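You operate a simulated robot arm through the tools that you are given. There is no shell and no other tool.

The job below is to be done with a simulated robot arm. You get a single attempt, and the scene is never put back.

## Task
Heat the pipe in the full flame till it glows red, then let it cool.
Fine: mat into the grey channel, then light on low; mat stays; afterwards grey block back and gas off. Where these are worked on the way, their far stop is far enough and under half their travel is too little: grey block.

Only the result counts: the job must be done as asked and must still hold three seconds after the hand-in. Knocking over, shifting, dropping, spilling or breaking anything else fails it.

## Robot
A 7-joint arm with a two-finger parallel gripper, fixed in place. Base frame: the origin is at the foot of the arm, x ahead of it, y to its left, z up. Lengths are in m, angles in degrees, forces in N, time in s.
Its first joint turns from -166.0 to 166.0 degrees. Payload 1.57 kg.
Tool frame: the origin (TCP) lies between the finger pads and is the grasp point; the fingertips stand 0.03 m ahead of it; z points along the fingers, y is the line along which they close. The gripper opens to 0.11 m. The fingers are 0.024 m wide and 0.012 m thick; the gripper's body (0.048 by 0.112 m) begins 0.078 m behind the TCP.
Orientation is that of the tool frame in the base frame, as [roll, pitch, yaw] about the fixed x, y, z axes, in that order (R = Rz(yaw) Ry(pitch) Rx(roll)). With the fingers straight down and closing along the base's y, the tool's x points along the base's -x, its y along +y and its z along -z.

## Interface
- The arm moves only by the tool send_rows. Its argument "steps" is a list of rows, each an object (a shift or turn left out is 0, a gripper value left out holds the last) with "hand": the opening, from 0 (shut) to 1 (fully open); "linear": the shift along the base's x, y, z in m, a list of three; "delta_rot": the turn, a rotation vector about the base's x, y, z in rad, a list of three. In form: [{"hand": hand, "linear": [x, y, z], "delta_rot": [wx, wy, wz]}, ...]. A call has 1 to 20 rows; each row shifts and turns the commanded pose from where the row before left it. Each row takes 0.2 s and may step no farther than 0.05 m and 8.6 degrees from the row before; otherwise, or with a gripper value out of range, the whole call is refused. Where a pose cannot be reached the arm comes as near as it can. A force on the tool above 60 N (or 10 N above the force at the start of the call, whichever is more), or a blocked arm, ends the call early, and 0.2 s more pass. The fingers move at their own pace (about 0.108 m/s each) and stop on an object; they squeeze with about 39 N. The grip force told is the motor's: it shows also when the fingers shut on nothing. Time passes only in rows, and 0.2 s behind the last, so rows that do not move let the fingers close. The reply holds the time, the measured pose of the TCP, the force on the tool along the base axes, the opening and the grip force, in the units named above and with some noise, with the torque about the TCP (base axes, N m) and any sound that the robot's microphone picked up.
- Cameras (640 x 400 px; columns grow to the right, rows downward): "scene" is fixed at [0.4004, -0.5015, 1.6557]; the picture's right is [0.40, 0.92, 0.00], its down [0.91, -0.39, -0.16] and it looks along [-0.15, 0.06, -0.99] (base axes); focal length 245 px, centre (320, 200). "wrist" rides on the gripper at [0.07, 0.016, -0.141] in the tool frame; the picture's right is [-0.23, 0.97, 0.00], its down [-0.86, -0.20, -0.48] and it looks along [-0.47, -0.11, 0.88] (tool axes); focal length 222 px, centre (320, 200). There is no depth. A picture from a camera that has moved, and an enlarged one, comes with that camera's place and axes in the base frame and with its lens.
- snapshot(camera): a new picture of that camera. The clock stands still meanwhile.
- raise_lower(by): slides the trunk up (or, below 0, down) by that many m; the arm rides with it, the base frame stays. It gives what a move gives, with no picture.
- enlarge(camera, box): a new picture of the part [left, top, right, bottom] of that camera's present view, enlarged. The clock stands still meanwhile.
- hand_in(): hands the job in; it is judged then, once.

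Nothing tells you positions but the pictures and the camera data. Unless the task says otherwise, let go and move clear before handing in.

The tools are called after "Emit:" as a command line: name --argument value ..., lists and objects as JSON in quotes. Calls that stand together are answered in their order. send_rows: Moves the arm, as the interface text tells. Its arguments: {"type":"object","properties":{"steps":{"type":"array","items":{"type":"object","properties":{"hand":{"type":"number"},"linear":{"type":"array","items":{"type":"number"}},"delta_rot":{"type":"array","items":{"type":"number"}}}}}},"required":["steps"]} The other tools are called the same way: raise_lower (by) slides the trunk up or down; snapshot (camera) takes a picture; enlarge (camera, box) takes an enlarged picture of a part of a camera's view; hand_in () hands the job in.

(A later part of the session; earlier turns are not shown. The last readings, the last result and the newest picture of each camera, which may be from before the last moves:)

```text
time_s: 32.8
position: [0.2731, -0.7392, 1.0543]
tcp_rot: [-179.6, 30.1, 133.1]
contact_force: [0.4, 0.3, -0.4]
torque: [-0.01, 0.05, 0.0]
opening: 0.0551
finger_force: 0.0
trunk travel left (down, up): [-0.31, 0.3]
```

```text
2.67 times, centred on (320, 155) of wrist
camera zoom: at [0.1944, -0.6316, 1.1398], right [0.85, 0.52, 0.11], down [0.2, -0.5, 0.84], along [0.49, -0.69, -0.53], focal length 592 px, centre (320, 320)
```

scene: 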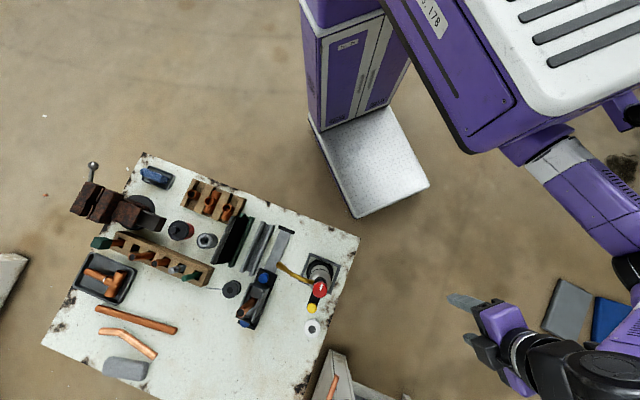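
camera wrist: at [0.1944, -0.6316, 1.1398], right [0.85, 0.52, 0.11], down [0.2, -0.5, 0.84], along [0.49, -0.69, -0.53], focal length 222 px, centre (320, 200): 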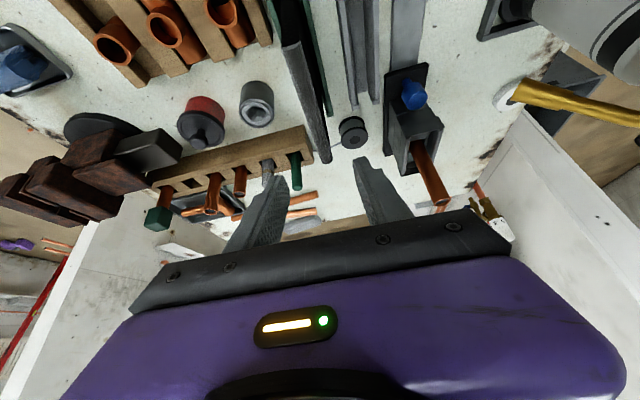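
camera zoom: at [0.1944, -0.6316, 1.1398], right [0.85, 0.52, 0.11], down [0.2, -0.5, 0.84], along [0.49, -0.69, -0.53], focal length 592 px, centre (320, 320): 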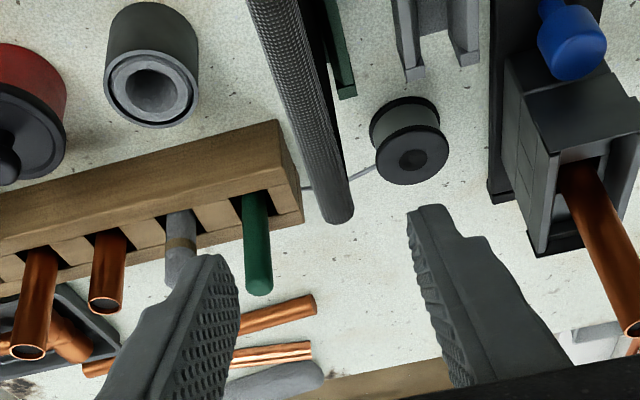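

The TCP is in line with the mat (e2≈0.322), and the mat is about 15 mm thick. I'll square up and descend over it with the fingers partly open.

Emit:
send_rows --steps '[{"linear": [0.0066, -0.0068, -0.02], "delta_rot": [0.0042, -0.0044, 0.0262]}, {"linear": [0.0067, -0.0068, -0.02]}, {"linear": [0, 0, -0.025]}, {"linear": [0, 0, -0.025]}]'

Emit:
snapshot --camera "wrist"

Emit:
enlarge --camera "wrist" --box '[240, 80, 400, 220]'

```text
time_s: 33.8
position: [0.2879, -0.7505, 0.963]
tcp_rot: [179.9, 30.0, 134.5]
contact_force: [-0.2, 0.4, 0.6]
torque: [-0.03, 0.01, 0.01]
opening: 0.0549
finger_force: 0.1
trunk travel left (down, up): [-0.31, 0.3]
```

```text
taken
camera wrist: at [0.2054, -0.6452, 1.0501], right [0.83, 0.54, 0.12], down [0.21, -0.5, 0.84], along [0.51, -0.68, -0.53], focal length 222 px, centre (320, 200)
```

wrist: 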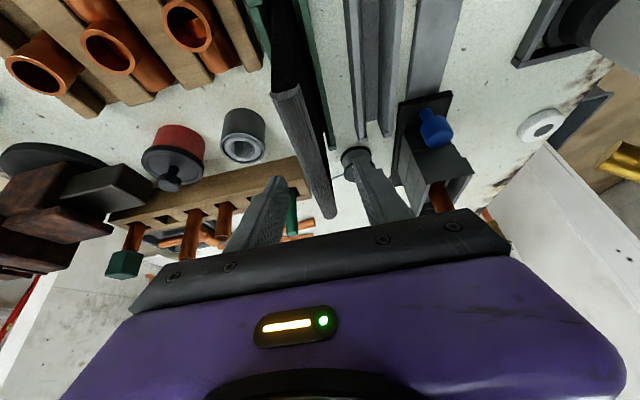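

```text
2.86 times, centred on (320, 150) of wrist
camera zoom: at [0.2054, -0.6452, 1.0501], right [0.83, 0.54, 0.12], down [0.21, -0.5, 0.84], along [0.51, -0.68, -0.53], focal length 635 px, centre (320, 343)
```

zoom: 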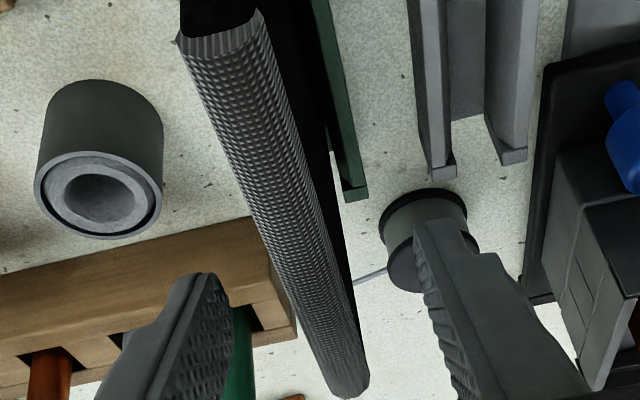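

The mat sits between the fingers, slightly to one side. I'll shift 3.5 mm, lower to z≈0.92 and close on it.

Emit:
send_rows --steps '[{"linear": [-0.0025, -0.0025, -0.008]}, {"linear": [0, 0, -0.018]}, {"linear": [0, 0, -0.017]}]'

Emit:
send_rows --steps '[{"hand": 0.25}, {"hand": 0.2}, {"hand": 0.15}, {"hand": 0.1}, {"hand": 0.05}]'

Emit:
snapshot --camera "wrist"

```text
time_s: 34.6
position: [0.286, -0.7516, 0.9201]
tcp_rot: [179.9, 30.0, 134.5]
contact_force: [-0.1, 0.3, 0.1]
torque: [0.01, 0.0, -0.03]
opening: 0.055
finger_force: 0.1
trunk travel left (down, up): [-0.31, 0.3]
```

```text
time_s: 35.8
position: [0.2853, -0.7515, 0.9208]
tcp_rot: [179.9, 29.9, 134.5]
contact_force: [-0.1, -0.1, 0.3]
torque: [-0.04, 0.06, 0.03]
opening: 0.0158
finger_force: 31.4
trunk travel left (down, up): [-0.31, 0.3]
```

```text
taken
camera wrist: at [0.2042, -0.6468, 1.0078], right [0.83, 0.54, 0.12], down [0.21, -0.5, 0.84], along [0.51, -0.68, -0.53], focal length 222 px, centre (320, 200)
```

wrist: 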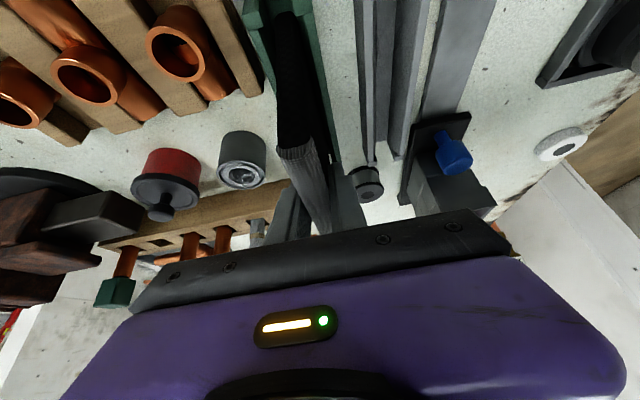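

The mat is gripped (15.8 mm, 31 N) with almost no side force. I'll lift it straight up out of the green channel.

Emit:
send_rows --steps '[{"hand": 0.05, "linear": [0, 0, 0.01]}, {"linear": [0, 0, 0.015]}, {"linear": [0, 0, 0.02]}, {"linear": [0, 0, 0.025]}]'

Emit:
snapshot --camera "wrist"

Emit:
enlarge --camera "wrist" --box '[230, 0, 430, 200]'

Emit:
snapshot --camera "scene"

```text
time_s: 36.8
position: [0.2855, -0.7489, 0.9896]
tcp_rot: [179.8, 30.0, 134.4]
contact_force: [-0.3, 0.2, -0.8]
torque: [-0.02, 0.04, 0.0]
opening: 0.0155
finger_force: 30.4
trunk travel left (down, up): [-0.31, 0.3]
```

```text
taken
camera wrist: at [0.2034, -0.6439, 1.0768], right [0.83, 0.54, 0.12], down [0.21, -0.5, 0.84], along [0.51, -0.68, -0.53], focal length 222 px, centre (320, 200)
```

wrist: 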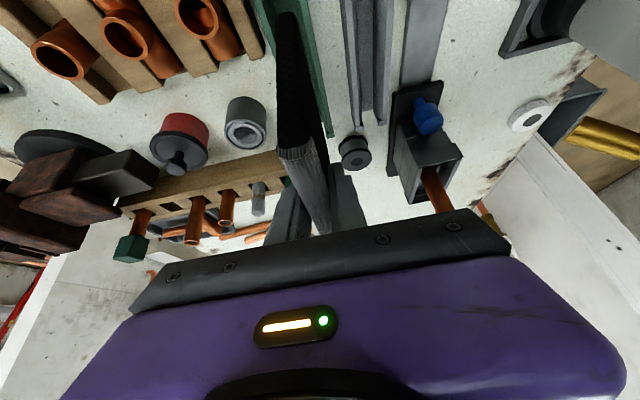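

```text
2.00 times, centred on (330, 100) of wrist
camera zoom: at [0.2034, -0.6439, 1.0768], right [0.83, 0.54, 0.12], down [0.21, -0.5, 0.84], along [0.51, -0.68, -0.53], focal length 444 px, centre (300, 400)
```

zoom: 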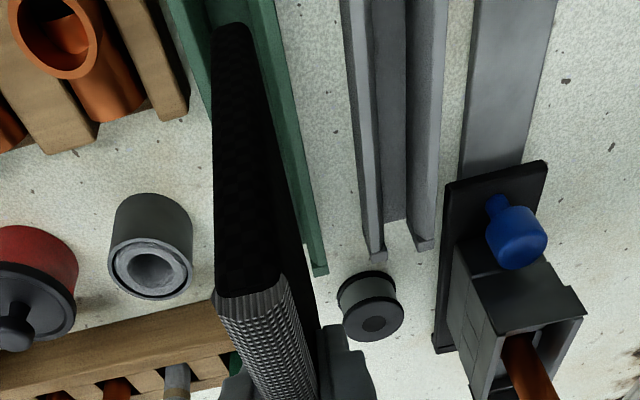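

```text
taken
```

scene: 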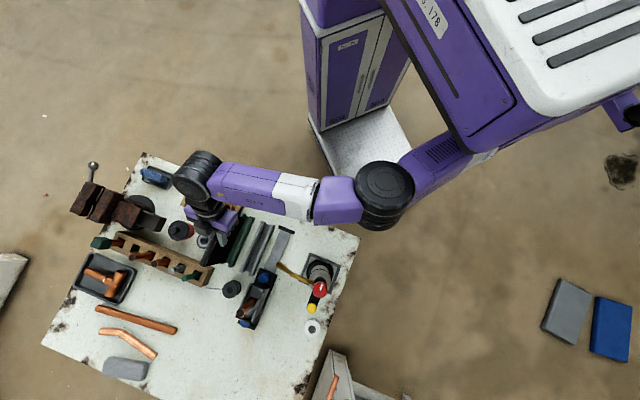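

The mat is free of the green channel and nothing else moved. I'll zoom in strongly on the grey channel to measure where its slot lies relative to the tool.

Emit:
enlarge --camera "wrist" --box '[250, 0, 410, 100]'

Emit:
enlarge --camera "wrist" --box '[300, 70, 420, 145]'

```text
4.00 times, centred on (330, 50) of wrist
camera zoom: at [0.2034, -0.6439, 1.0768], right [0.83, 0.54, 0.12], down [0.21, -0.5, 0.84], along [0.51, -0.68, -0.53], focal length 888 px, centre (280, 800)
```

zoom: 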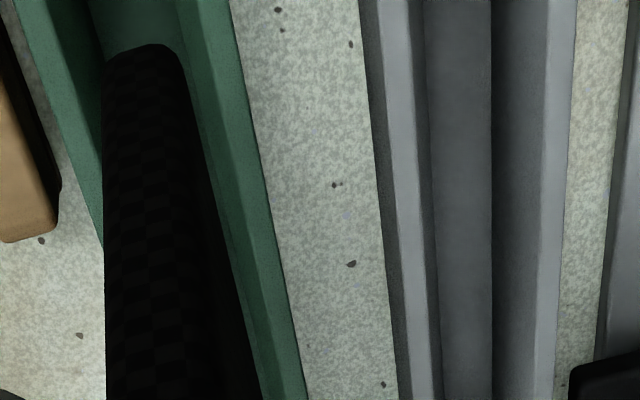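

```text
5.33 times, centred on (360, 108) of wrist
camera zoom: at [0.2034, -0.6439, 1.0768], right [0.83, 0.54, 0.12], down [0.21, -0.5, 0.84], along [0.51, -0.68, -0.53], focal length 1185 px, centre (107, 693)
```

zoom: 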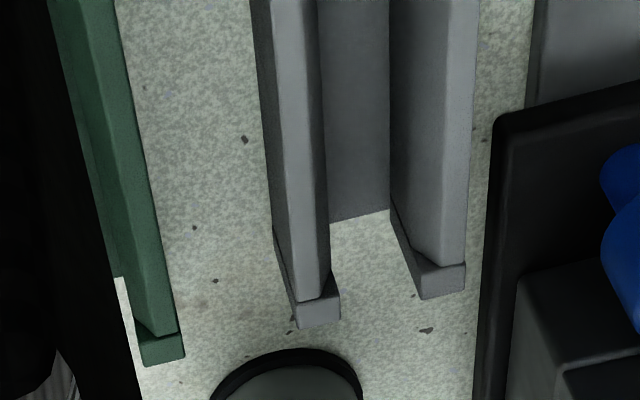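

The mat hangs vertical with its bottom at z≈0.86; the grey slot lies about 76 mm across. I'll move over it at this height and check alignment.

Emit:
send_rows --steps '[{"linear": [0.021, 0.015, 0]}, {"linear": [0.021, 0.015, 0]}, {"linear": [0.021, 0.015, 0]}, {"linear": [0, 0, 0]}]'

Emit:
snapshot --camera "wrist"

Emit:
enlarge --camera "wrist" --box '[210, 0, 370, 100]'

```text
time_s: 37.8
position: [0.3489, -0.7051, 0.991]
tcp_rot: [179.9, 29.9, 134.5]
contact_force: [1.2, -0.4, -1.2]
torque: [0.02, 0.01, -0.01]
opening: 0.0158
finger_force: 31.6
trunk travel left (down, up): [-0.31, 0.3]
```

```text
taken
camera wrist: at [0.2672, -0.5998, 1.0768], right [0.83, 0.54, 0.12], down [0.21, -0.5, 0.84], along [0.51, -0.68, -0.53], focal length 222 px, centre (320, 200)
```

wrist: 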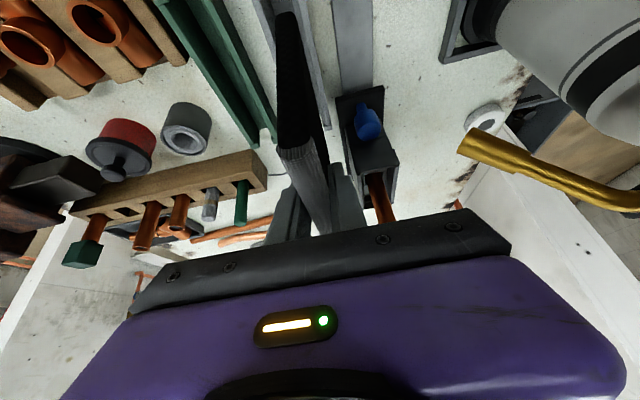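

```text
4.00 times, centred on (290, 50) of wrist
camera zoom: at [0.2672, -0.5998, 1.0768], right [0.83, 0.54, 0.12], down [0.21, -0.5, 0.84], along [0.51, -0.68, -0.53], focal length 888 px, centre (440, 800)
```

zoom: 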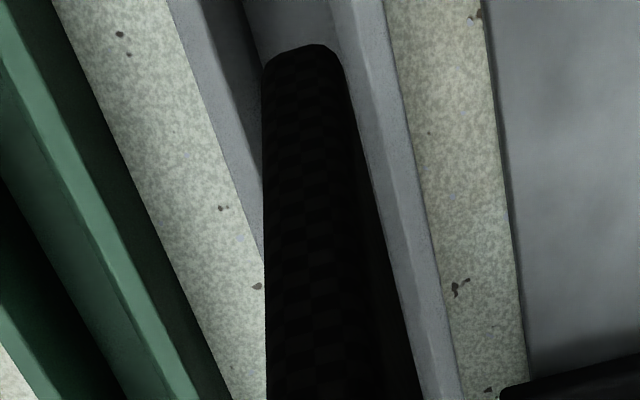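

Combining both views, the slot centre is about 4–5 mm further toward the mat's old side, with ±4.7 mm of play. I'll correct by 4.6 mm and lower the mat gently.

Emit:
send_rows --steps '[{"linear": [-0.0033, -0.0032, -0.01]}, {"linear": [0, 0, -0.012]}, {"linear": [0, 0, -0.008]}, {"linear": [0, 0, 0]}]'

Emit:
enlarge --camera "wrist" --box '[210, 0, 370, 100]'

```text
time_s: 38.8
position: [0.3449, -0.7078, 0.9597]
tcp_rot: [179.9, 30.0, 134.5]
contact_force: [-0.2, -0.1, -1.6]
torque: [-0.05, 0.0, -0.01]
opening: 0.0156
finger_force: 30.7
trunk travel left (down, up): [-0.31, 0.3]
```

```text
4.00 times, centred on (290, 50) of wrist
camera zoom: at [0.2629, -0.6037, 1.0471], right [0.83, 0.54, 0.12], down [0.21, -0.5, 0.84], along [0.51, -0.68, -0.53], focal length 888 px, centre (440, 800)
```

zoom: 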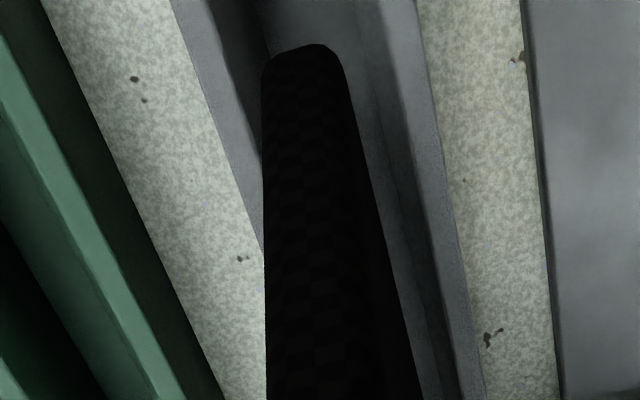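

The mat's lower edge now sits clearly inside the slot's width. Lowering on, gently, until it seats.

Emit:
send_rows --steps '[{"linear": [0, 0, -0.01]}, {"linear": [0, 0, -0.01]}, {"linear": [0, 0, -0.008]}, {"linear": [0, 0, 0]}]'

Emit:
send_rows --steps '[{"linear": [0, 0, -0.004]}, {"linear": [0, 0, -0.003]}, {"linear": [0, 0, 0]}]'

Emit:
enlarge --camera "wrist" --box '[210, 0, 370, 100]'

```text
time_s: 39.8
position: [0.3461, -0.7088, 0.9313]
tcp_rot: [179.9, 30.0, 134.5]
contact_force: [-0.3, -0.8, -0.6]
torque: [0.03, 0.03, 0.0]
opening: 0.0156
finger_force: 31.2
trunk travel left (down, up): [-0.31, 0.3]
```

```text
time_s: 40.6
position: [0.3459, -0.7091, 0.9256]
tcp_rot: [179.9, 30.0, 134.6]
contact_force: [0.2, -0.3, -1.2]
torque: [-0.02, 0.03, 0.0]
opening: 0.0156
finger_force: 31.0
trunk travel left (down, up): [-0.31, 0.3]
```

```text
4.00 times, centred on (290, 50) of wrist
camera zoom: at [0.2644, -0.604, 1.0117], right [0.83, 0.54, 0.12], down [0.21, -0.5, 0.84], along [0.51, -0.68, -0.53], focal length 888 px, centre (440, 800)
```

zoom: 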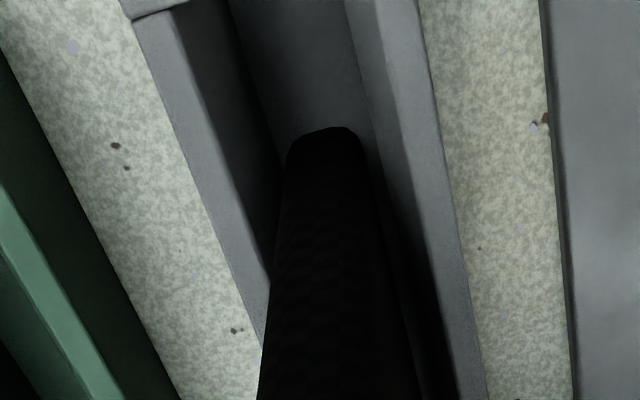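

The mat's near bottom corner shifted in the grip, so it may be touching down. Let me look at the whole picture.

Emit:
snapshot --camera "wrist"

Emit:
enlarge --camera "wrist" --box '[210, 0, 410, 240]'

Emit:
enlarge --camera "scene" --box '[170, 140, 350, 340]'

```text
taken
camera wrist: at [0.2644, -0.604, 1.0117], right [0.83, 0.54, 0.12], down [0.21, -0.5, 0.84], along [0.51, -0.68, -0.53], focal length 222 px, centre (320, 200)
```

wrist: 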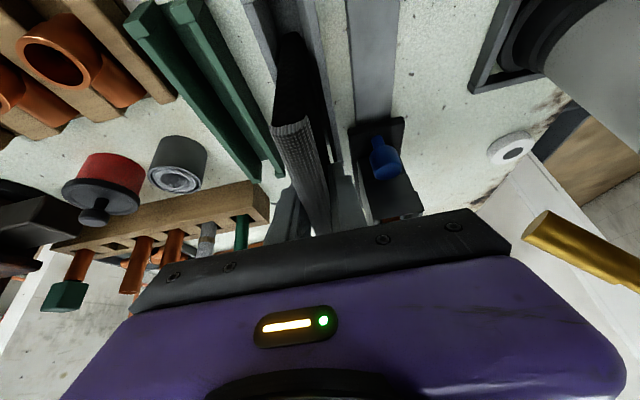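

```text
1.67 times, centred on (310, 120) of wrist
camera zoom: at [0.2644, -0.604, 1.0117], right [0.83, 0.54, 0.12], down [0.21, -0.5, 0.84], along [0.51, -0.68, -0.53], focal length 370 px, centre (337, 333)
```

zoom: 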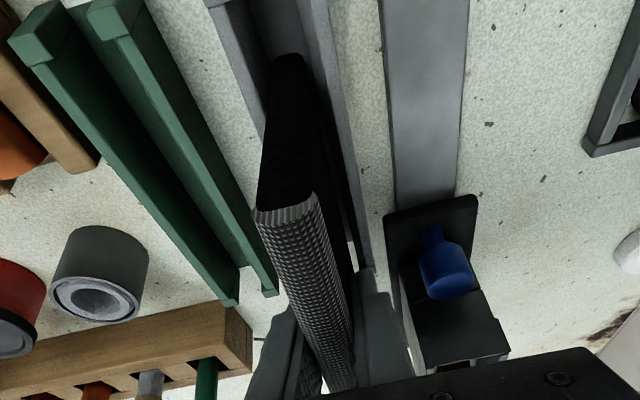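

```text
2.00 times, centred on (260, 240) of scene
camera zoom: at [0.4004, -0.5015, 1.6557], right [0.4, 0.92, 0.0], down [0.91, -0.39, -0.16], along [-0.15, 0.06, -0.99], focal length 490 px, centre (440, 120)
```

zoom: 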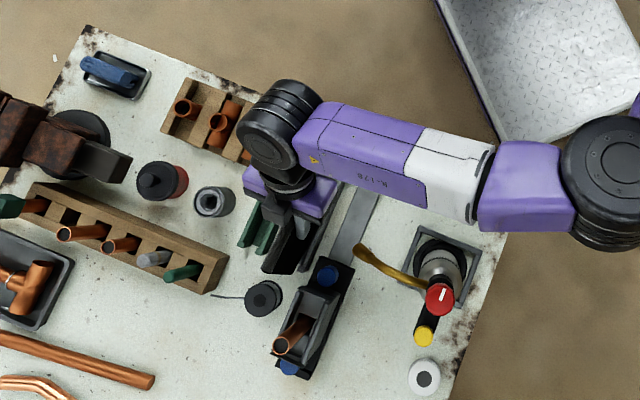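

The mat has tilted in the fingers as it went in. I'll zoom further to see how it sits in the slot at both ends before doing anything.

Emit:
enlarge --camera "wrist" --box '[250, 90, 350, 190]'

Emit:
enlarge --camera "wrist" --box '[260, 10, 340, 60]'

Emit:
enlarge --camera "scene" --box '[210, 210, 310, 320]'

```text
4.00 times, centred on (300, 140) of wrist
camera zoom: at [0.2644, -0.604, 1.0117], right [0.83, 0.54, 0.12], down [0.21, -0.5, 0.84], along [0.51, -0.68, -0.53], focal length 888 px, centre (400, 440)
```

zoom: 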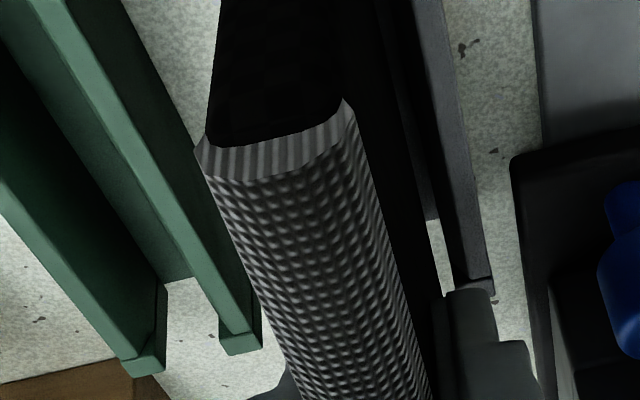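

```text
8.00 times, centred on (300, 35) of wrist
camera zoom: at [0.2644, -0.604, 1.0117], right [0.83, 0.54, 0.12], down [0.21, -0.5, 0.84], along [0.51, -0.68, -0.53], focal length 1777 px, centre (480, 1520)
```

zoom: 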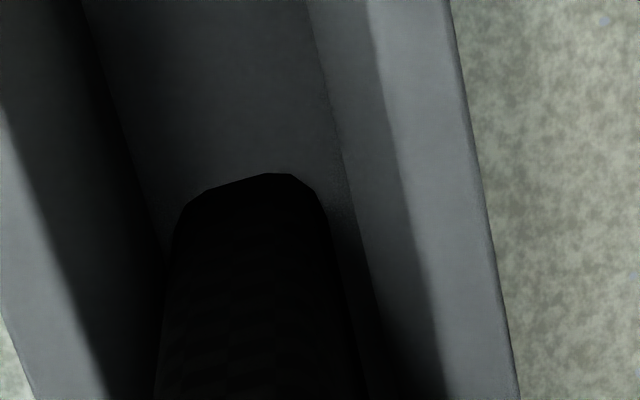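

```text
3.64 times, centred on (260, 265) of scene
camera zoom: at [0.4004, -0.5015, 1.6557], right [0.4, 0.92, 0.0], down [0.91, -0.39, -0.16], along [-0.15, 0.06, -0.99], focal length 890 px, centre (538, -36)
```

zoom: 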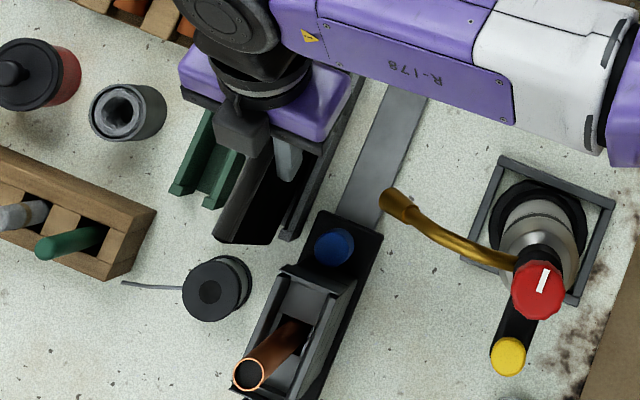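

The near bottom corner is on the channel floor, but the mat has turned about 9° in the grip with its far end high. I'll rotate the tool back by that amount so the mat comes level, watching forces.

Emit:
send_rows --steps '[{"linear": [0, 0, 0.002], "delta_rot": [0.057, 0.056, 0]}, {"delta_rot": [0.057, 0.056, 0]}, {"linear": [0, 0, 0]}]'

Emit:
snapshot --camera "wrist"

Emit:
enlarge --camera "wrist" --box '[210, 0, 410, 240]'

```text
time_s: 41.4
position: [0.346, -0.7078, 0.928]
tcp_rot: [179.9, 20.9, 134.5]
contact_force: [-0.2, -1.2, -1.1]
torque: [0.02, 0.04, 0.03]
opening: 0.0153
finger_force: 31.1
trunk travel left (down, up): [-0.31, 0.3]
```

```text
taken
camera wrist: at [0.2754, -0.6145, 1.0342], right [0.84, 0.53, 0.08], down [0.3, -0.59, 0.75], along [0.45, -0.61, -0.66], focal length 222 px, centre (320, 200)
```

wrist: 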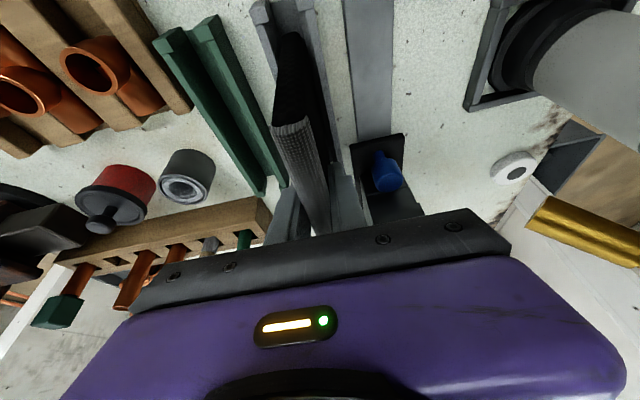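

```text
1.67 times, centred on (310, 120) of wrist
camera zoom: at [0.2754, -0.6145, 1.0342], right [0.84, 0.53, 0.08], down [0.3, -0.59, 0.75], along [0.45, -0.61, -0.66], focal length 370 px, centre (337, 333)
```

zoom: 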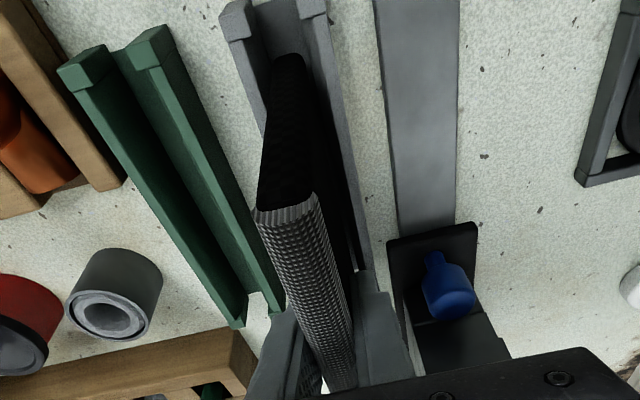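

The mat is level again, about 1 cm above the slot floor. Lowering in small steps and watching whether it turns again.

Emit:
send_rows --steps '[{"linear": [0, 0, -0.005]}, {"linear": [0, 0, 0]}]'

Emit:
enlarge --camera "wrist" --box '[210, 0, 410, 240]'

```text
time_s: 42.0
position: [0.3461, -0.7085, 0.9228]
tcp_rot: [179.9, 20.8, 134.5]
contact_force: [0.0, 0.1, -1.9]
torque: [-0.03, -0.01, 0.01]
opening: 0.0157
finger_force: 31.2
trunk travel left (down, up): [-0.31, 0.3]
```

```text
1.67 times, centred on (310, 120) of wrist
camera zoom: at [0.2753, -0.6145, 1.0285], right [0.84, 0.53, 0.08], down [0.3, -0.59, 0.75], along [0.45, -0.61, -0.66], focal length 370 px, centre (337, 333)
```

zoom: 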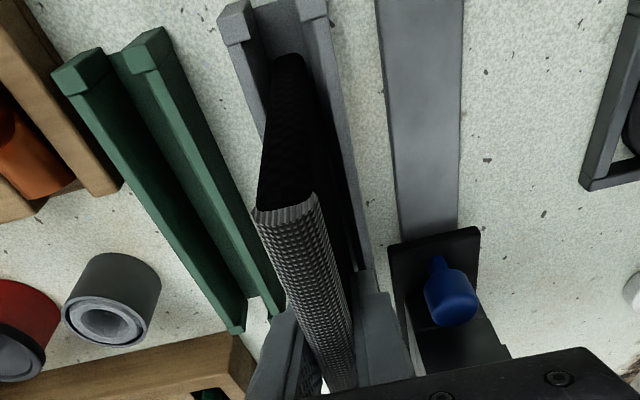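

Emit:
send_rows --steps '[{"linear": [0, 0, -0.004]}, {"linear": [0, 0, 0]}]'

Emit:
send_rows --steps '[{"linear": [0, 0, -0.004]}, {"linear": [0, 0, 0]}]'

Emit:
enlarge --camera "wrist" --box '[210, 0, 410, 240]'

```text
time_s: 42.6
position: [0.3466, -0.7081, 0.9184]
tcp_rot: [179.9, 20.8, 134.5]
contact_force: [-0.6, 0.1, -0.7]
torque: [-0.02, 0.0, 0.02]
opening: 0.0158
finger_force: 31.8
trunk travel left (down, up): [-0.31, 0.3]
```

```text
time_s: 43.2
position: [0.3464, -0.707, 0.9145]
tcp_rot: [179.8, 20.9, 134.4]
contact_force: [1.1, 1.3, 3.7]
torque: [0.44, 0.27, -0.03]
opening: 0.0158
finger_force: 30.8
trunk travel left (down, up): [-0.31, 0.3]
```

```text
1.67 times, centred on (310, 120) of wrist
camera zoom: at [0.276, -0.615, 1.0213], right [0.84, 0.53, 0.08], down [0.3, -0.59, 0.75], along [0.45, -0.61, -0.65], focal length 370 px, centre (337, 333)
```

zoom: 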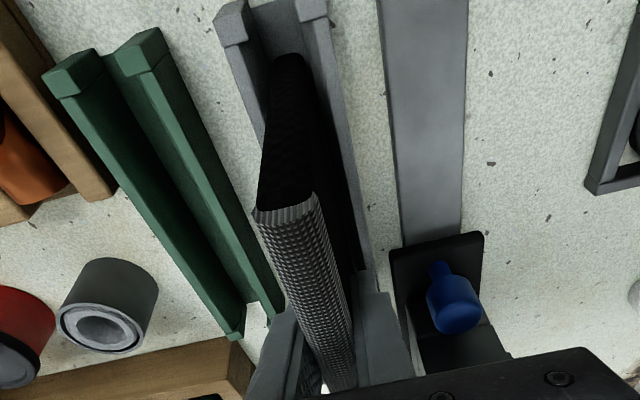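

The mat has touched down level (about 5 N of floor contact). Now I release it and watch that it stays upright in the slot.

Emit:
send_rows --steps '[{"hand": 0.2}, {"hand": 0.3}, {"hand": 0.42}, {"hand": 0.42}]'

Emit:
snapshot --camera "wrist"

Emit:
enlarge --camera "wrist" --box '[210, 0, 410, 240]'

```text
time_s: 44.2
position: [0.3471, -0.7068, 0.9148]
tcp_rot: [-180.0, 20.9, 134.5]
contact_force: [0.8, 0.2, -0.9]
torque: [0.0, 0.02, 0.02]
opening: 0.0461
finger_force: 0.0
trunk travel left (down, up): [-0.31, 0.3]
```

```text
taken
camera wrist: at [0.276, -0.615, 1.0207], right [0.84, 0.53, 0.08], down [0.3, -0.59, 0.75], along [0.45, -0.61, -0.65], focal length 222 px, centre (320, 200)
```

wrist: 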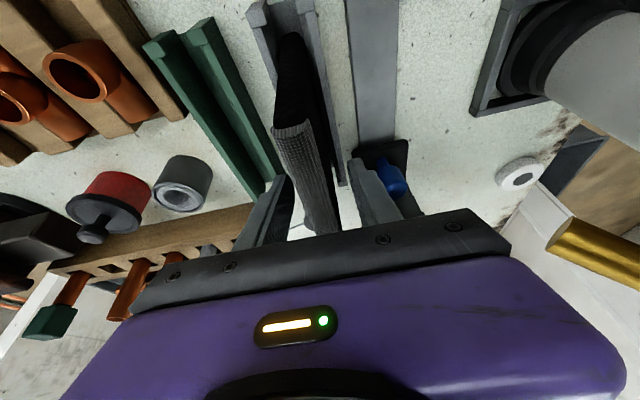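

```text
1.67 times, centred on (310, 120) of wrist
camera zoom: at [0.276, -0.615, 1.0207], right [0.84, 0.53, 0.08], down [0.3, -0.59, 0.75], along [0.45, -0.61, -0.65], focal length 370 px, centre (337, 333)
```

zoom: 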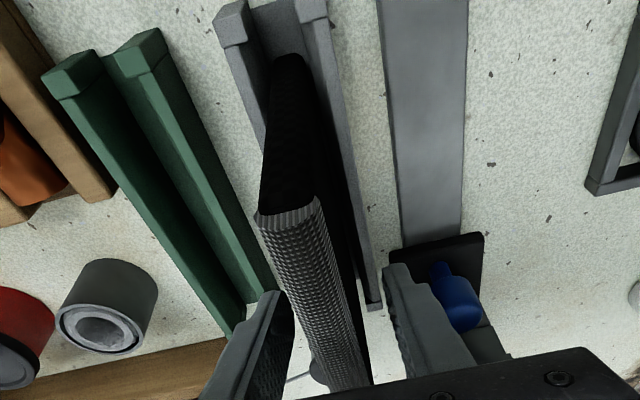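

The mat stands by itself in the grey channel. I'll lift straight clear and check it from above.

Emit:
send_rows --steps '[{"linear": [0, 0, 0.02]}, {"linear": [0, 0, 0.03]}, {"linear": [0, 0, 0.04]}, {"linear": [0, 0, 0.04]}, {"linear": [-0.01, 0.02, 0.04], "delta_rot": [0.06, 0.06, 0]}, {"linear": [-0.01, 0.03, 0.03], "delta_rot": [0.1, 0.1, 0]}, {"linear": [-0.01, 0.03, 0.03], "delta_rot": [0.098, 0.098, 0]}]'

Emit:
snapshot --camera "wrist"

Emit:
enlarge --camera "wrist" --box '[240, 20, 440, 180]'

```text
time_s: 45.8
position: [0.3185, -0.6272, 1.138]
tcp_rot: [179.7, -0.8, 134.7]
contact_force: [-0.6, -0.5, -0.5]
torque: [-0.02, -0.03, 0.0]
opening: 0.0462
finger_force: 0.0
trunk travel left (down, up): [-0.31, 0.3]
```

```text
taken
camera wrist: at [0.2816, -0.5686, 1.2802], right [0.85, 0.52, 0.0], down [0.46, -0.76, 0.47], along [0.24, -0.4, -0.89], focal length 222 px, centre (320, 200)
```

wrist: 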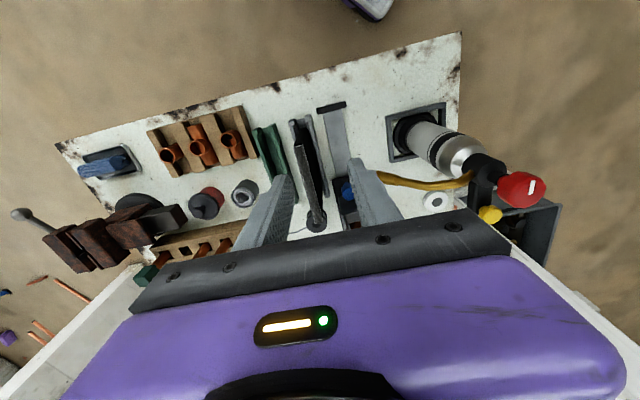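

```text
2.50 times, centred on (340, 100) of wrist
camera zoom: at [0.2816, -0.5686, 1.2802], right [0.85, 0.52, 0.0], down [0.46, -0.76, 0.47], along [0.24, -0.4, -0.89], focal length 555 px, centre (270, 450)
```

zoom: 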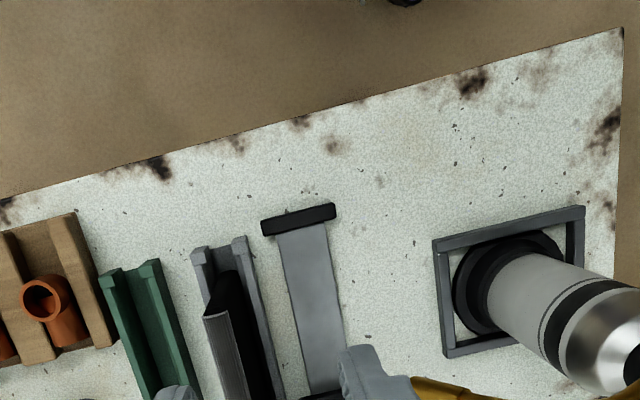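

The mat is standing properly in the grey channel. Now the torch: I'll go above the red knob and measure it precisely.

Emit:
send_rows --steps '[{"hand": 1, "linear": [0.01, 0.01, 0.03], "delta_rot": [-0.0136, -0.0061, 0]}, {"linear": [0.03, 0.02, 0.03]}, {"linear": [0.04, 0.02, 0.0]}, {"linear": [0.04, 0.01, 0.0]}, {"linear": [0.035, 0.011, 0.0]}, {"linear": [0.0265, 0.01, 0.0]}, {"linear": [0, 0, 0]}]'

Emit:
snapshot --camera "wrist"

Emit:
enlarge --camera "wrist" --box '[270, 80, 400, 200]'

```text
time_s: 47.4
position: [0.4995, -0.548, 1.2045]
tcp_rot: [-179.7, 0.9, 134.6]
contact_force: [-0.6, 0.4, -0.4]
torque: [-0.01, -0.01, -0.01]
opening: 0.1098
finger_force: 0.0
trunk travel left (down, up): [-0.31, 0.3]
```

```text
taken
camera wrist: at [0.4599, -0.4853, 1.344], right [0.85, 0.52, 0.0], down [0.45, -0.74, 0.49], along [0.25, -0.42, -0.87], focal length 222 px, centre (320, 200)
```

wrist: 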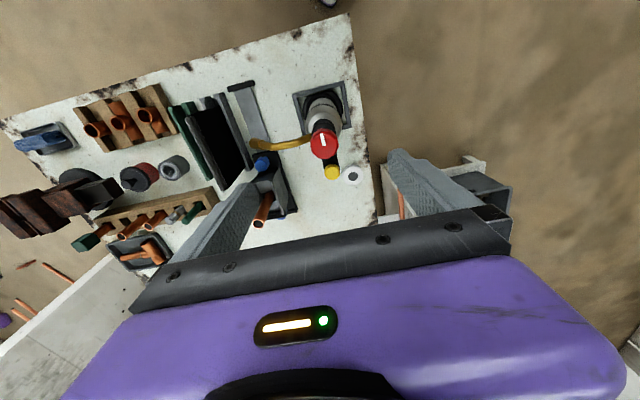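

```text
3.33 times, centred on (335, 140) of wrist
camera zoom: at [0.4599, -0.4853, 1.344], right [0.85, 0.52, 0.0], down [0.45, -0.74, 0.49], along [0.25, -0.42, -0.87], focal length 740 px, centre (270, 400)
```

zoom: 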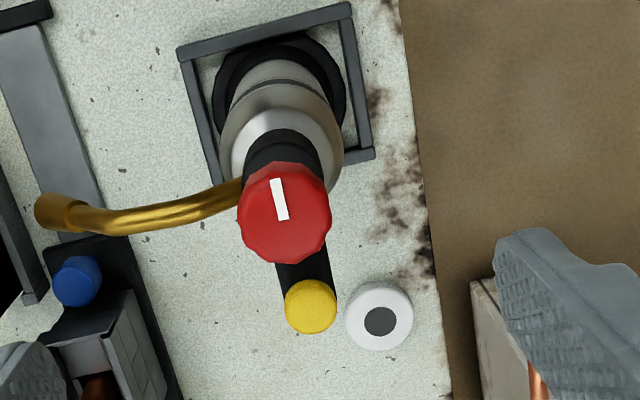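

Emit:
enlarge --camera "wrist" --box '[300, 120, 348, 185]'

Emit:
enlarge --camera "scene" --box '[295, 255, 345, 320]'

```text
6.15 times, centred on (324, 152) of wrist
camera zoom: at [0.4599, -0.4853, 1.344], right [0.85, 0.52, 0.0], down [0.45, -0.74, 0.49], along [0.25, -0.42, -0.87], focal length 1367 px, centre (295, 492)
```

zoom: 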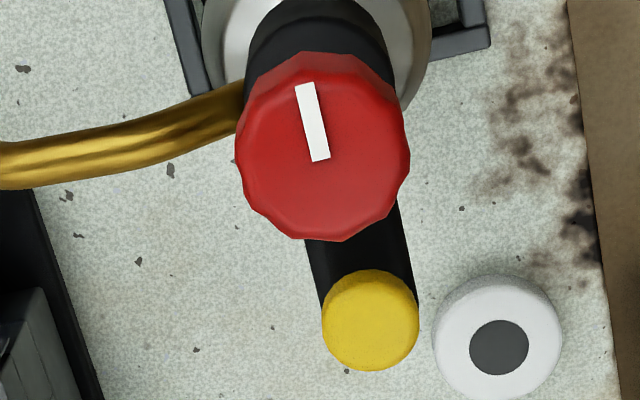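

```text
6.15 times, centred on (320, 288) of scene
camera zoom: at [0.4004, -0.5015, 1.6557], right [0.4, 0.92, 0.0], down [0.91, -0.39, -0.16], along [-0.15, 0.06, -0.99], focal length 1507 px, centre (320, -338)
```

zoom: 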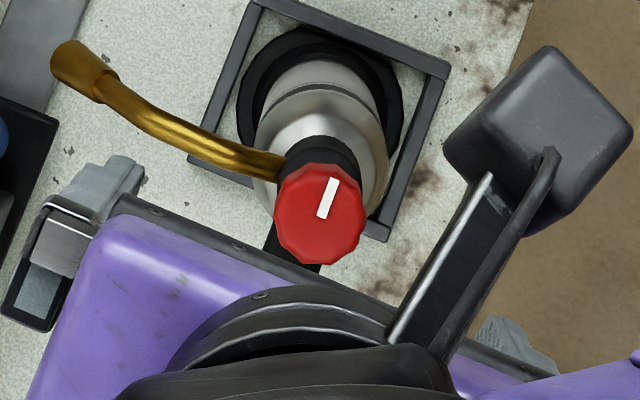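

The knob top centre is at (0.502, -0.547, 1.078), diameter ≈34 mm, and its white mark points along the bench toward the near edge. I'll square the tool and come down to check alignment before gripping.

Emit:
send_rows --steps '[{"hand": 0.7, "linear": [0.0025, 0.0006, -0.01], "delta_rot": [0.0149, 0.0073, 0]}, {"linear": [0, 0, -0.03]}, {"linear": [0, 0, -0.03]}, {"linear": [0, 0, 0]}]'

Emit:
enlarge --camera "wrist" --box '[240, 100, 400, 220]'

```text
time_s: 48.4
position: [0.4968, -0.5469, 1.1335]
tcp_rot: [-179.9, -0.1, 134.5]
contact_force: [-0.2, 0.8, 0.3]
torque: [0.02, 0.0, 0.0]
opening: 0.0771
finger_force: 0.1
trunk travel left (down, up): [-0.31, 0.3]
```

```text
3.33 times, centred on (320, 160) of wrist
camera zoom: at [0.4594, -0.4862, 1.2741], right [0.85, 0.52, 0.0], down [0.46, -0.75, 0.48], along [0.25, -0.41, -0.88], focal length 740 px, centre (320, 333)
```

zoom: 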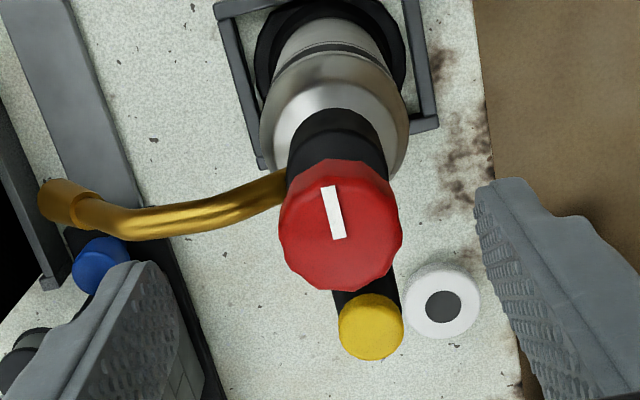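

I'll shift about 6 mm to centre on the knob and re-check just above it.

Emit:
send_rows --steps '[{"linear": [0.0062, -0.0011, -0.01]}, {"linear": [0, 0, -0.009]}, {"linear": [0, 0, 0]}]'

Emit:
enlarge --camera "wrist" --box '[240, 120, 400, 220]'

```text
time_s: 49.2
position: [0.5045, -0.5487, 1.1155]
tcp_rot: [-179.8, -0.1, 134.5]
contact_force: [-0.4, 0.0, 0.4]
torque: [0.01, 0.03, -0.02]
opening: 0.0768
finger_force: 0.0
trunk travel left (down, up): [-0.31, 0.3]
```

```text
4.00 times, centred on (320, 170) of wrist
camera zoom: at [0.4665, -0.4876, 1.2564], right [0.85, 0.52, 0.0], down [0.46, -0.75, 0.48], along [0.25, -0.41, -0.88], focal length 888 px, centre (320, 320)
```

zoom: 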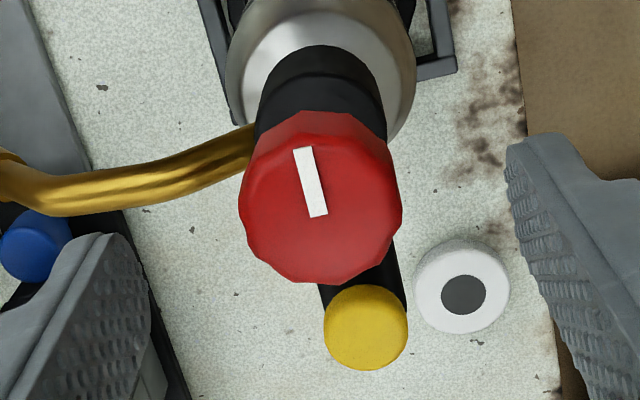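

The knob is centred under the TCP. I'll turn the wrist back 30° first (leaving room to rotate counter-clockwise), then descend and grip.

Emit:
send_rows --steps '[{"delta_rot": [0, 0, -0.131]}, {"delta_rot": [0, 0, -0.131]}, {"delta_rot": [0, 0, -0.131]}, {"delta_rot": [0, 0, -0.131]}, {"linear": [0, 0, 0]}]'

Emit:
enlarge --camera "wrist" --box '[240, 120, 400, 220]'

```text
time_s: 50.4
position: [0.5062, -0.5486, 1.1153]
tcp_rot: [-179.9, -0.2, 104.4]
contact_force: [-0.1, -0.2, 0.9]
torque: [-0.01, -0.03, 0.03]
opening: 0.0771
finger_force: 0.1
trunk travel left (down, up): [-0.31, 0.3]
```

```text
4.00 times, centred on (320, 170) of wrist
camera zoom: at [0.5042, -0.4776, 1.2561], right [1.0, 0.02, 0.0], down [0.02, -0.88, 0.48], along [0.01, -0.48, -0.88], focal length 888 px, centre (320, 320)
```

zoom: 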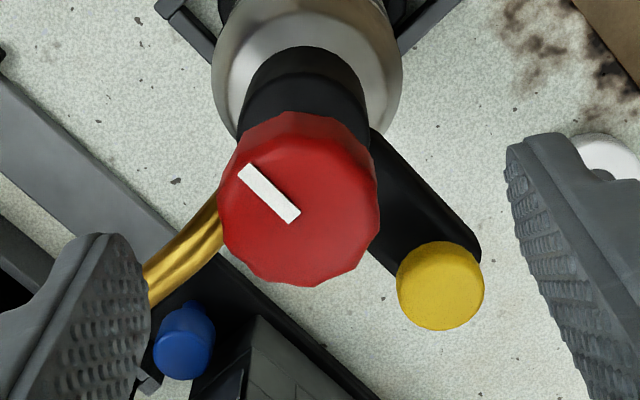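

Emit:
send_rows --steps '[{"linear": [-0.0042, -0.0003, 0]}, {"linear": [0, 0, 0]}]'

Emit:
enlarge --camera "wrist" --box '[240, 120, 400, 220]'

```text
time_s: 51.0
position: [0.5026, -0.5492, 1.1151]
tcp_rot: [-179.9, -0.1, 104.6]
contact_force: [-0.3, -0.9, -0.5]
torque: [0.0, -0.01, -0.02]
opening: 0.0769
finger_force: 0.0
trunk travel left (down, up): [-0.31, 0.3]
```

```text
4.00 times, centred on (320, 170) of wrist
camera zoom: at [0.5002, -0.4777, 1.2557], right [1.0, 0.02, 0.0], down [0.02, -0.88, 0.48], along [0.01, -0.48, -0.88], focal length 888 px, centre (320, 320)
```

zoom: 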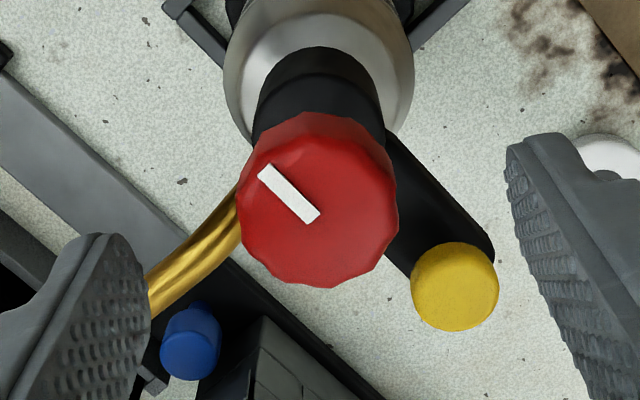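

Centred now. Descend to grip height and close on the knob.

Emit:
send_rows --steps '[{"linear": [0, 0, -0.014]}, {"linear": [0, 0, -0.013]}, {"linear": [0, 0, 0]}]'

Emit:
send_rows --steps '[{"hand": 0.45}, {"hand": 0.38}, {"hand": 0.32}, {"hand": 0.28}, {"hand": 0.24}, {"hand": 0.2}]'

Emit:
enlarge --camera "wrist" --box '[240, 120, 400, 220]'

```text
time_s: 51.8
position: [0.5037, -0.5491, 1.0872]
tcp_rot: [-179.9, -0.1, 104.5]
contact_force: [0.4, 0.3, 0.2]
torque: [0.01, -0.02, 0.0]
opening: 0.077
finger_force: 0.1
trunk travel left (down, up): [-0.31, 0.3]
```

```text
time_s: 53.2
position: [0.5028, -0.5488, 1.0877]
tcp_rot: [-179.8, -0.1, 104.5]
contact_force: [-1.1, 0.3, -0.2]
torque: [-0.03, 0.08, 0.02]
opening: 0.0311
finger_force: 38.8
trunk travel left (down, up): [-0.31, 0.3]
```

```text
4.00 times, centred on (320, 170) of wrist
camera zoom: at [0.5009, -0.4773, 1.228], right [1.0, 0.02, 0.0], down [0.02, -0.88, 0.48], along [0.01, -0.48, -0.88], focal length 888 px, centre (320, 320)
```

zoom: 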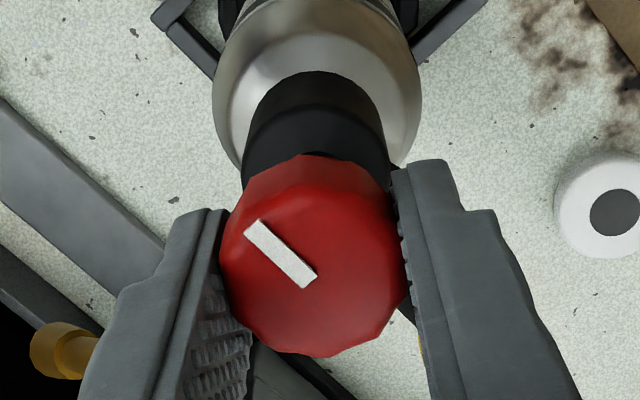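

The knob is held firmly with hardly any side force. I'll try a small counter-clockwise turn (about 10°) and watch torque and sound.

Emit:
send_rows --steps '[{"hand": 0.2, "delta_rot": [0, 0, 0.06]}, {"delta_rot": [0, 0, 0.06]}, {"delta_rot": [0, 0, 0.06]}, {"linear": [0, 0, 0]}]'

Emit:
enlarge --camera "wrist" --box '[240, 120, 400, 220]'

```text
time_s: 54.2
position: [0.5014, -0.5483, 1.0879]
tcp_rot: [-179.9, -0.2, 114.8]
contact_force: [0.1, 1.3, 0.0]
torque: [0.16, 0.06, 0.0]
opening: 0.0315
finger_force: 39.8
trunk travel left (down, up): [-0.31, 0.3]
```

```text
4.00 times, centred on (320, 170) of wrist
camera zoom: at [0.4874, -0.4781, 1.2281], right [0.98, 0.2, 0.0], down [0.18, -0.86, 0.48], along [0.09, -0.47, -0.88], focal length 888 px, centre (320, 320)
```

zoom: 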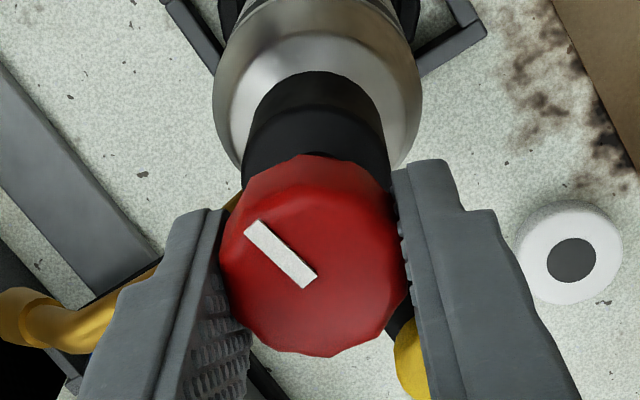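

The knob turns freely counter-clockwise. I continue in small steps, listening for gas.

Emit:
send_rows --steps '[{"hand": 0.2, "delta_rot": [0, 0, 0.06]}, {"delta_rot": [0, 0, 0.06]}, {"delta_rot": [0, 0, 0.06]}, {"linear": [0, 0, 0]}]'

Emit:
snapshot --camera "wrist"

```text
time_s: 55.2
position: [0.5033, -0.5495, 1.088]
tcp_rot: [-179.9, -0.2, 125.2]
contact_force: [0.3, -0.4, 0.0]
torque: [-0.01, -0.04, 0.03]
opening: 0.0315
finger_force: 39.1
trunk travel left (down, up): [-0.31, 0.3]
```

```text
taken
camera wrist: at [0.475, -0.4825, 1.2285], right [0.93, 0.38, 0.0], down [0.33, -0.81, 0.48], along [0.18, -0.44, -0.88], focal length 222 px, centre (320, 200)
```

wrist: 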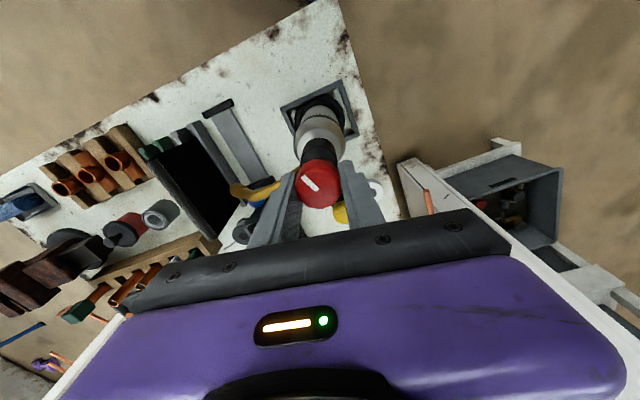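

Emit:
send_rows --steps '[{"hand": 0.2, "delta_rot": [0, 0, 0.06]}, {"delta_rot": [0, 0, 0.06]}, {"delta_rot": [0, 0, 0.06]}, {"linear": [0, 0, 0]}]'

Emit:
enlarge --camera "wrist" --box '[200, 80, 440, 230]'

```text
time_s: 56.2
position: [0.5023, -0.549, 1.0871]
tcp_rot: [-180.0, -0.2, 135.5]
contact_force: [-0.8, -0.5, -0.2]
torque: [-0.01, -0.01, 0.03]
opening: 0.0317
finger_force: 39.2
trunk travel left (down, up): [-0.31, 0.3]
```

```text
2.67 times, centred on (320, 155) of wrist
camera zoom: at [0.4632, -0.4884, 1.2284], right [0.84, 0.54, 0.0], down [0.47, -0.74, 0.48], along [0.25, -0.4, -0.88], focal length 592 px, centre (320, 320)
```

zoom: 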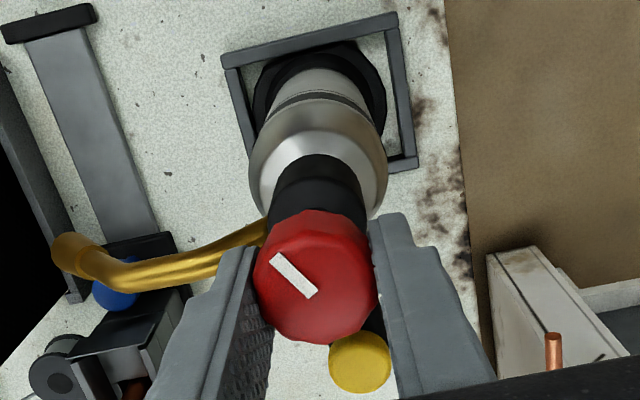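

The knob is open about 31°; no sound is reported yet. I'll let go, rise, and go over to the yellow igniter with the fingers closed.

Emit:
send_rows --steps '[{"hand": 0.4}, {"hand": 0.6}, {"hand": 0.6}, {"linear": [0, 0, 0.025]}, {"linear": [0, 0, 0.025]}, {"hand": 0.0, "linear": [0.019, -0.018, 0]}, {"hand": 0.0, "linear": [0.0185, -0.0185, 0]}, {"hand": 0.0}, {"hand": 0.0}]'

Emit:
enlarge --camera "wrist" --box '[240, 100, 400, 220]'

```text
time_s: 58.2
position: [0.5406, -0.5858, 1.1394]
tcp_rot: [-180.0, -0.1, 135.4]
contact_force: [0.2, 0.9, 1.4]
torque: [0.02, -0.03, -0.03]
opening: 0.0
finger_force: 21.8
trunk travel left (down, up): [-0.31, 0.3]
```

```text
3.33 times, centred on (320, 160) of wrist
camera zoom: at [0.5011, -0.5255, 1.2794], right [0.85, 0.53, 0.0], down [0.47, -0.74, 0.48], along [0.25, -0.4, -0.88], focal length 740 px, centre (320, 333)
```

zoom: 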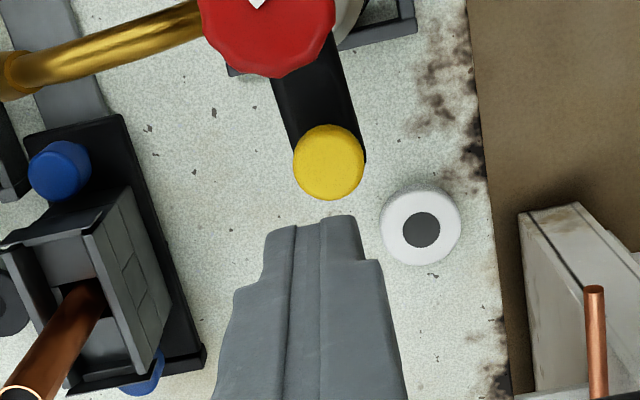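

The igniter button is almost under the closed fingertips. I'll lower to just above it and then press in small steps.

Emit:
send_rows --steps '[{"linear": [-0.001, 0.0022, -0.025]}, {"linear": [0, 0, -0.025]}, {"linear": [0, 0, -0.017]}, {"linear": [0, 0, 0]}]'

Emit:
enlarge --camera "wrist" --box '[260, 130, 380, 220]'

```text
time_s: 59.2
position: [0.5366, -0.5826, 1.0746]
tcp_rot: [-179.8, 0.1, 135.4]
contact_force: [1.0, -2.0, 15.7]
torque: [-0.07, -0.03, 0.0]
opening: 0.0
finger_force: 21.3
trunk travel left (down, up): [-0.31, 0.3]
heard: click
```

```text
4.44 times, centred on (320, 175) of wrist
camera zoom: at [0.4973, -0.5218, 1.2139], right [0.85, 0.53, 0.0], down [0.47, -0.74, 0.48], along [0.25, -0.41, -0.88], focal length 987 px, centre (320, 311)
```

zoom: 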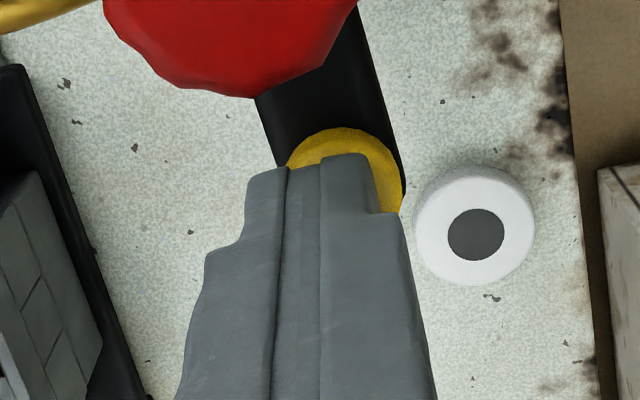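

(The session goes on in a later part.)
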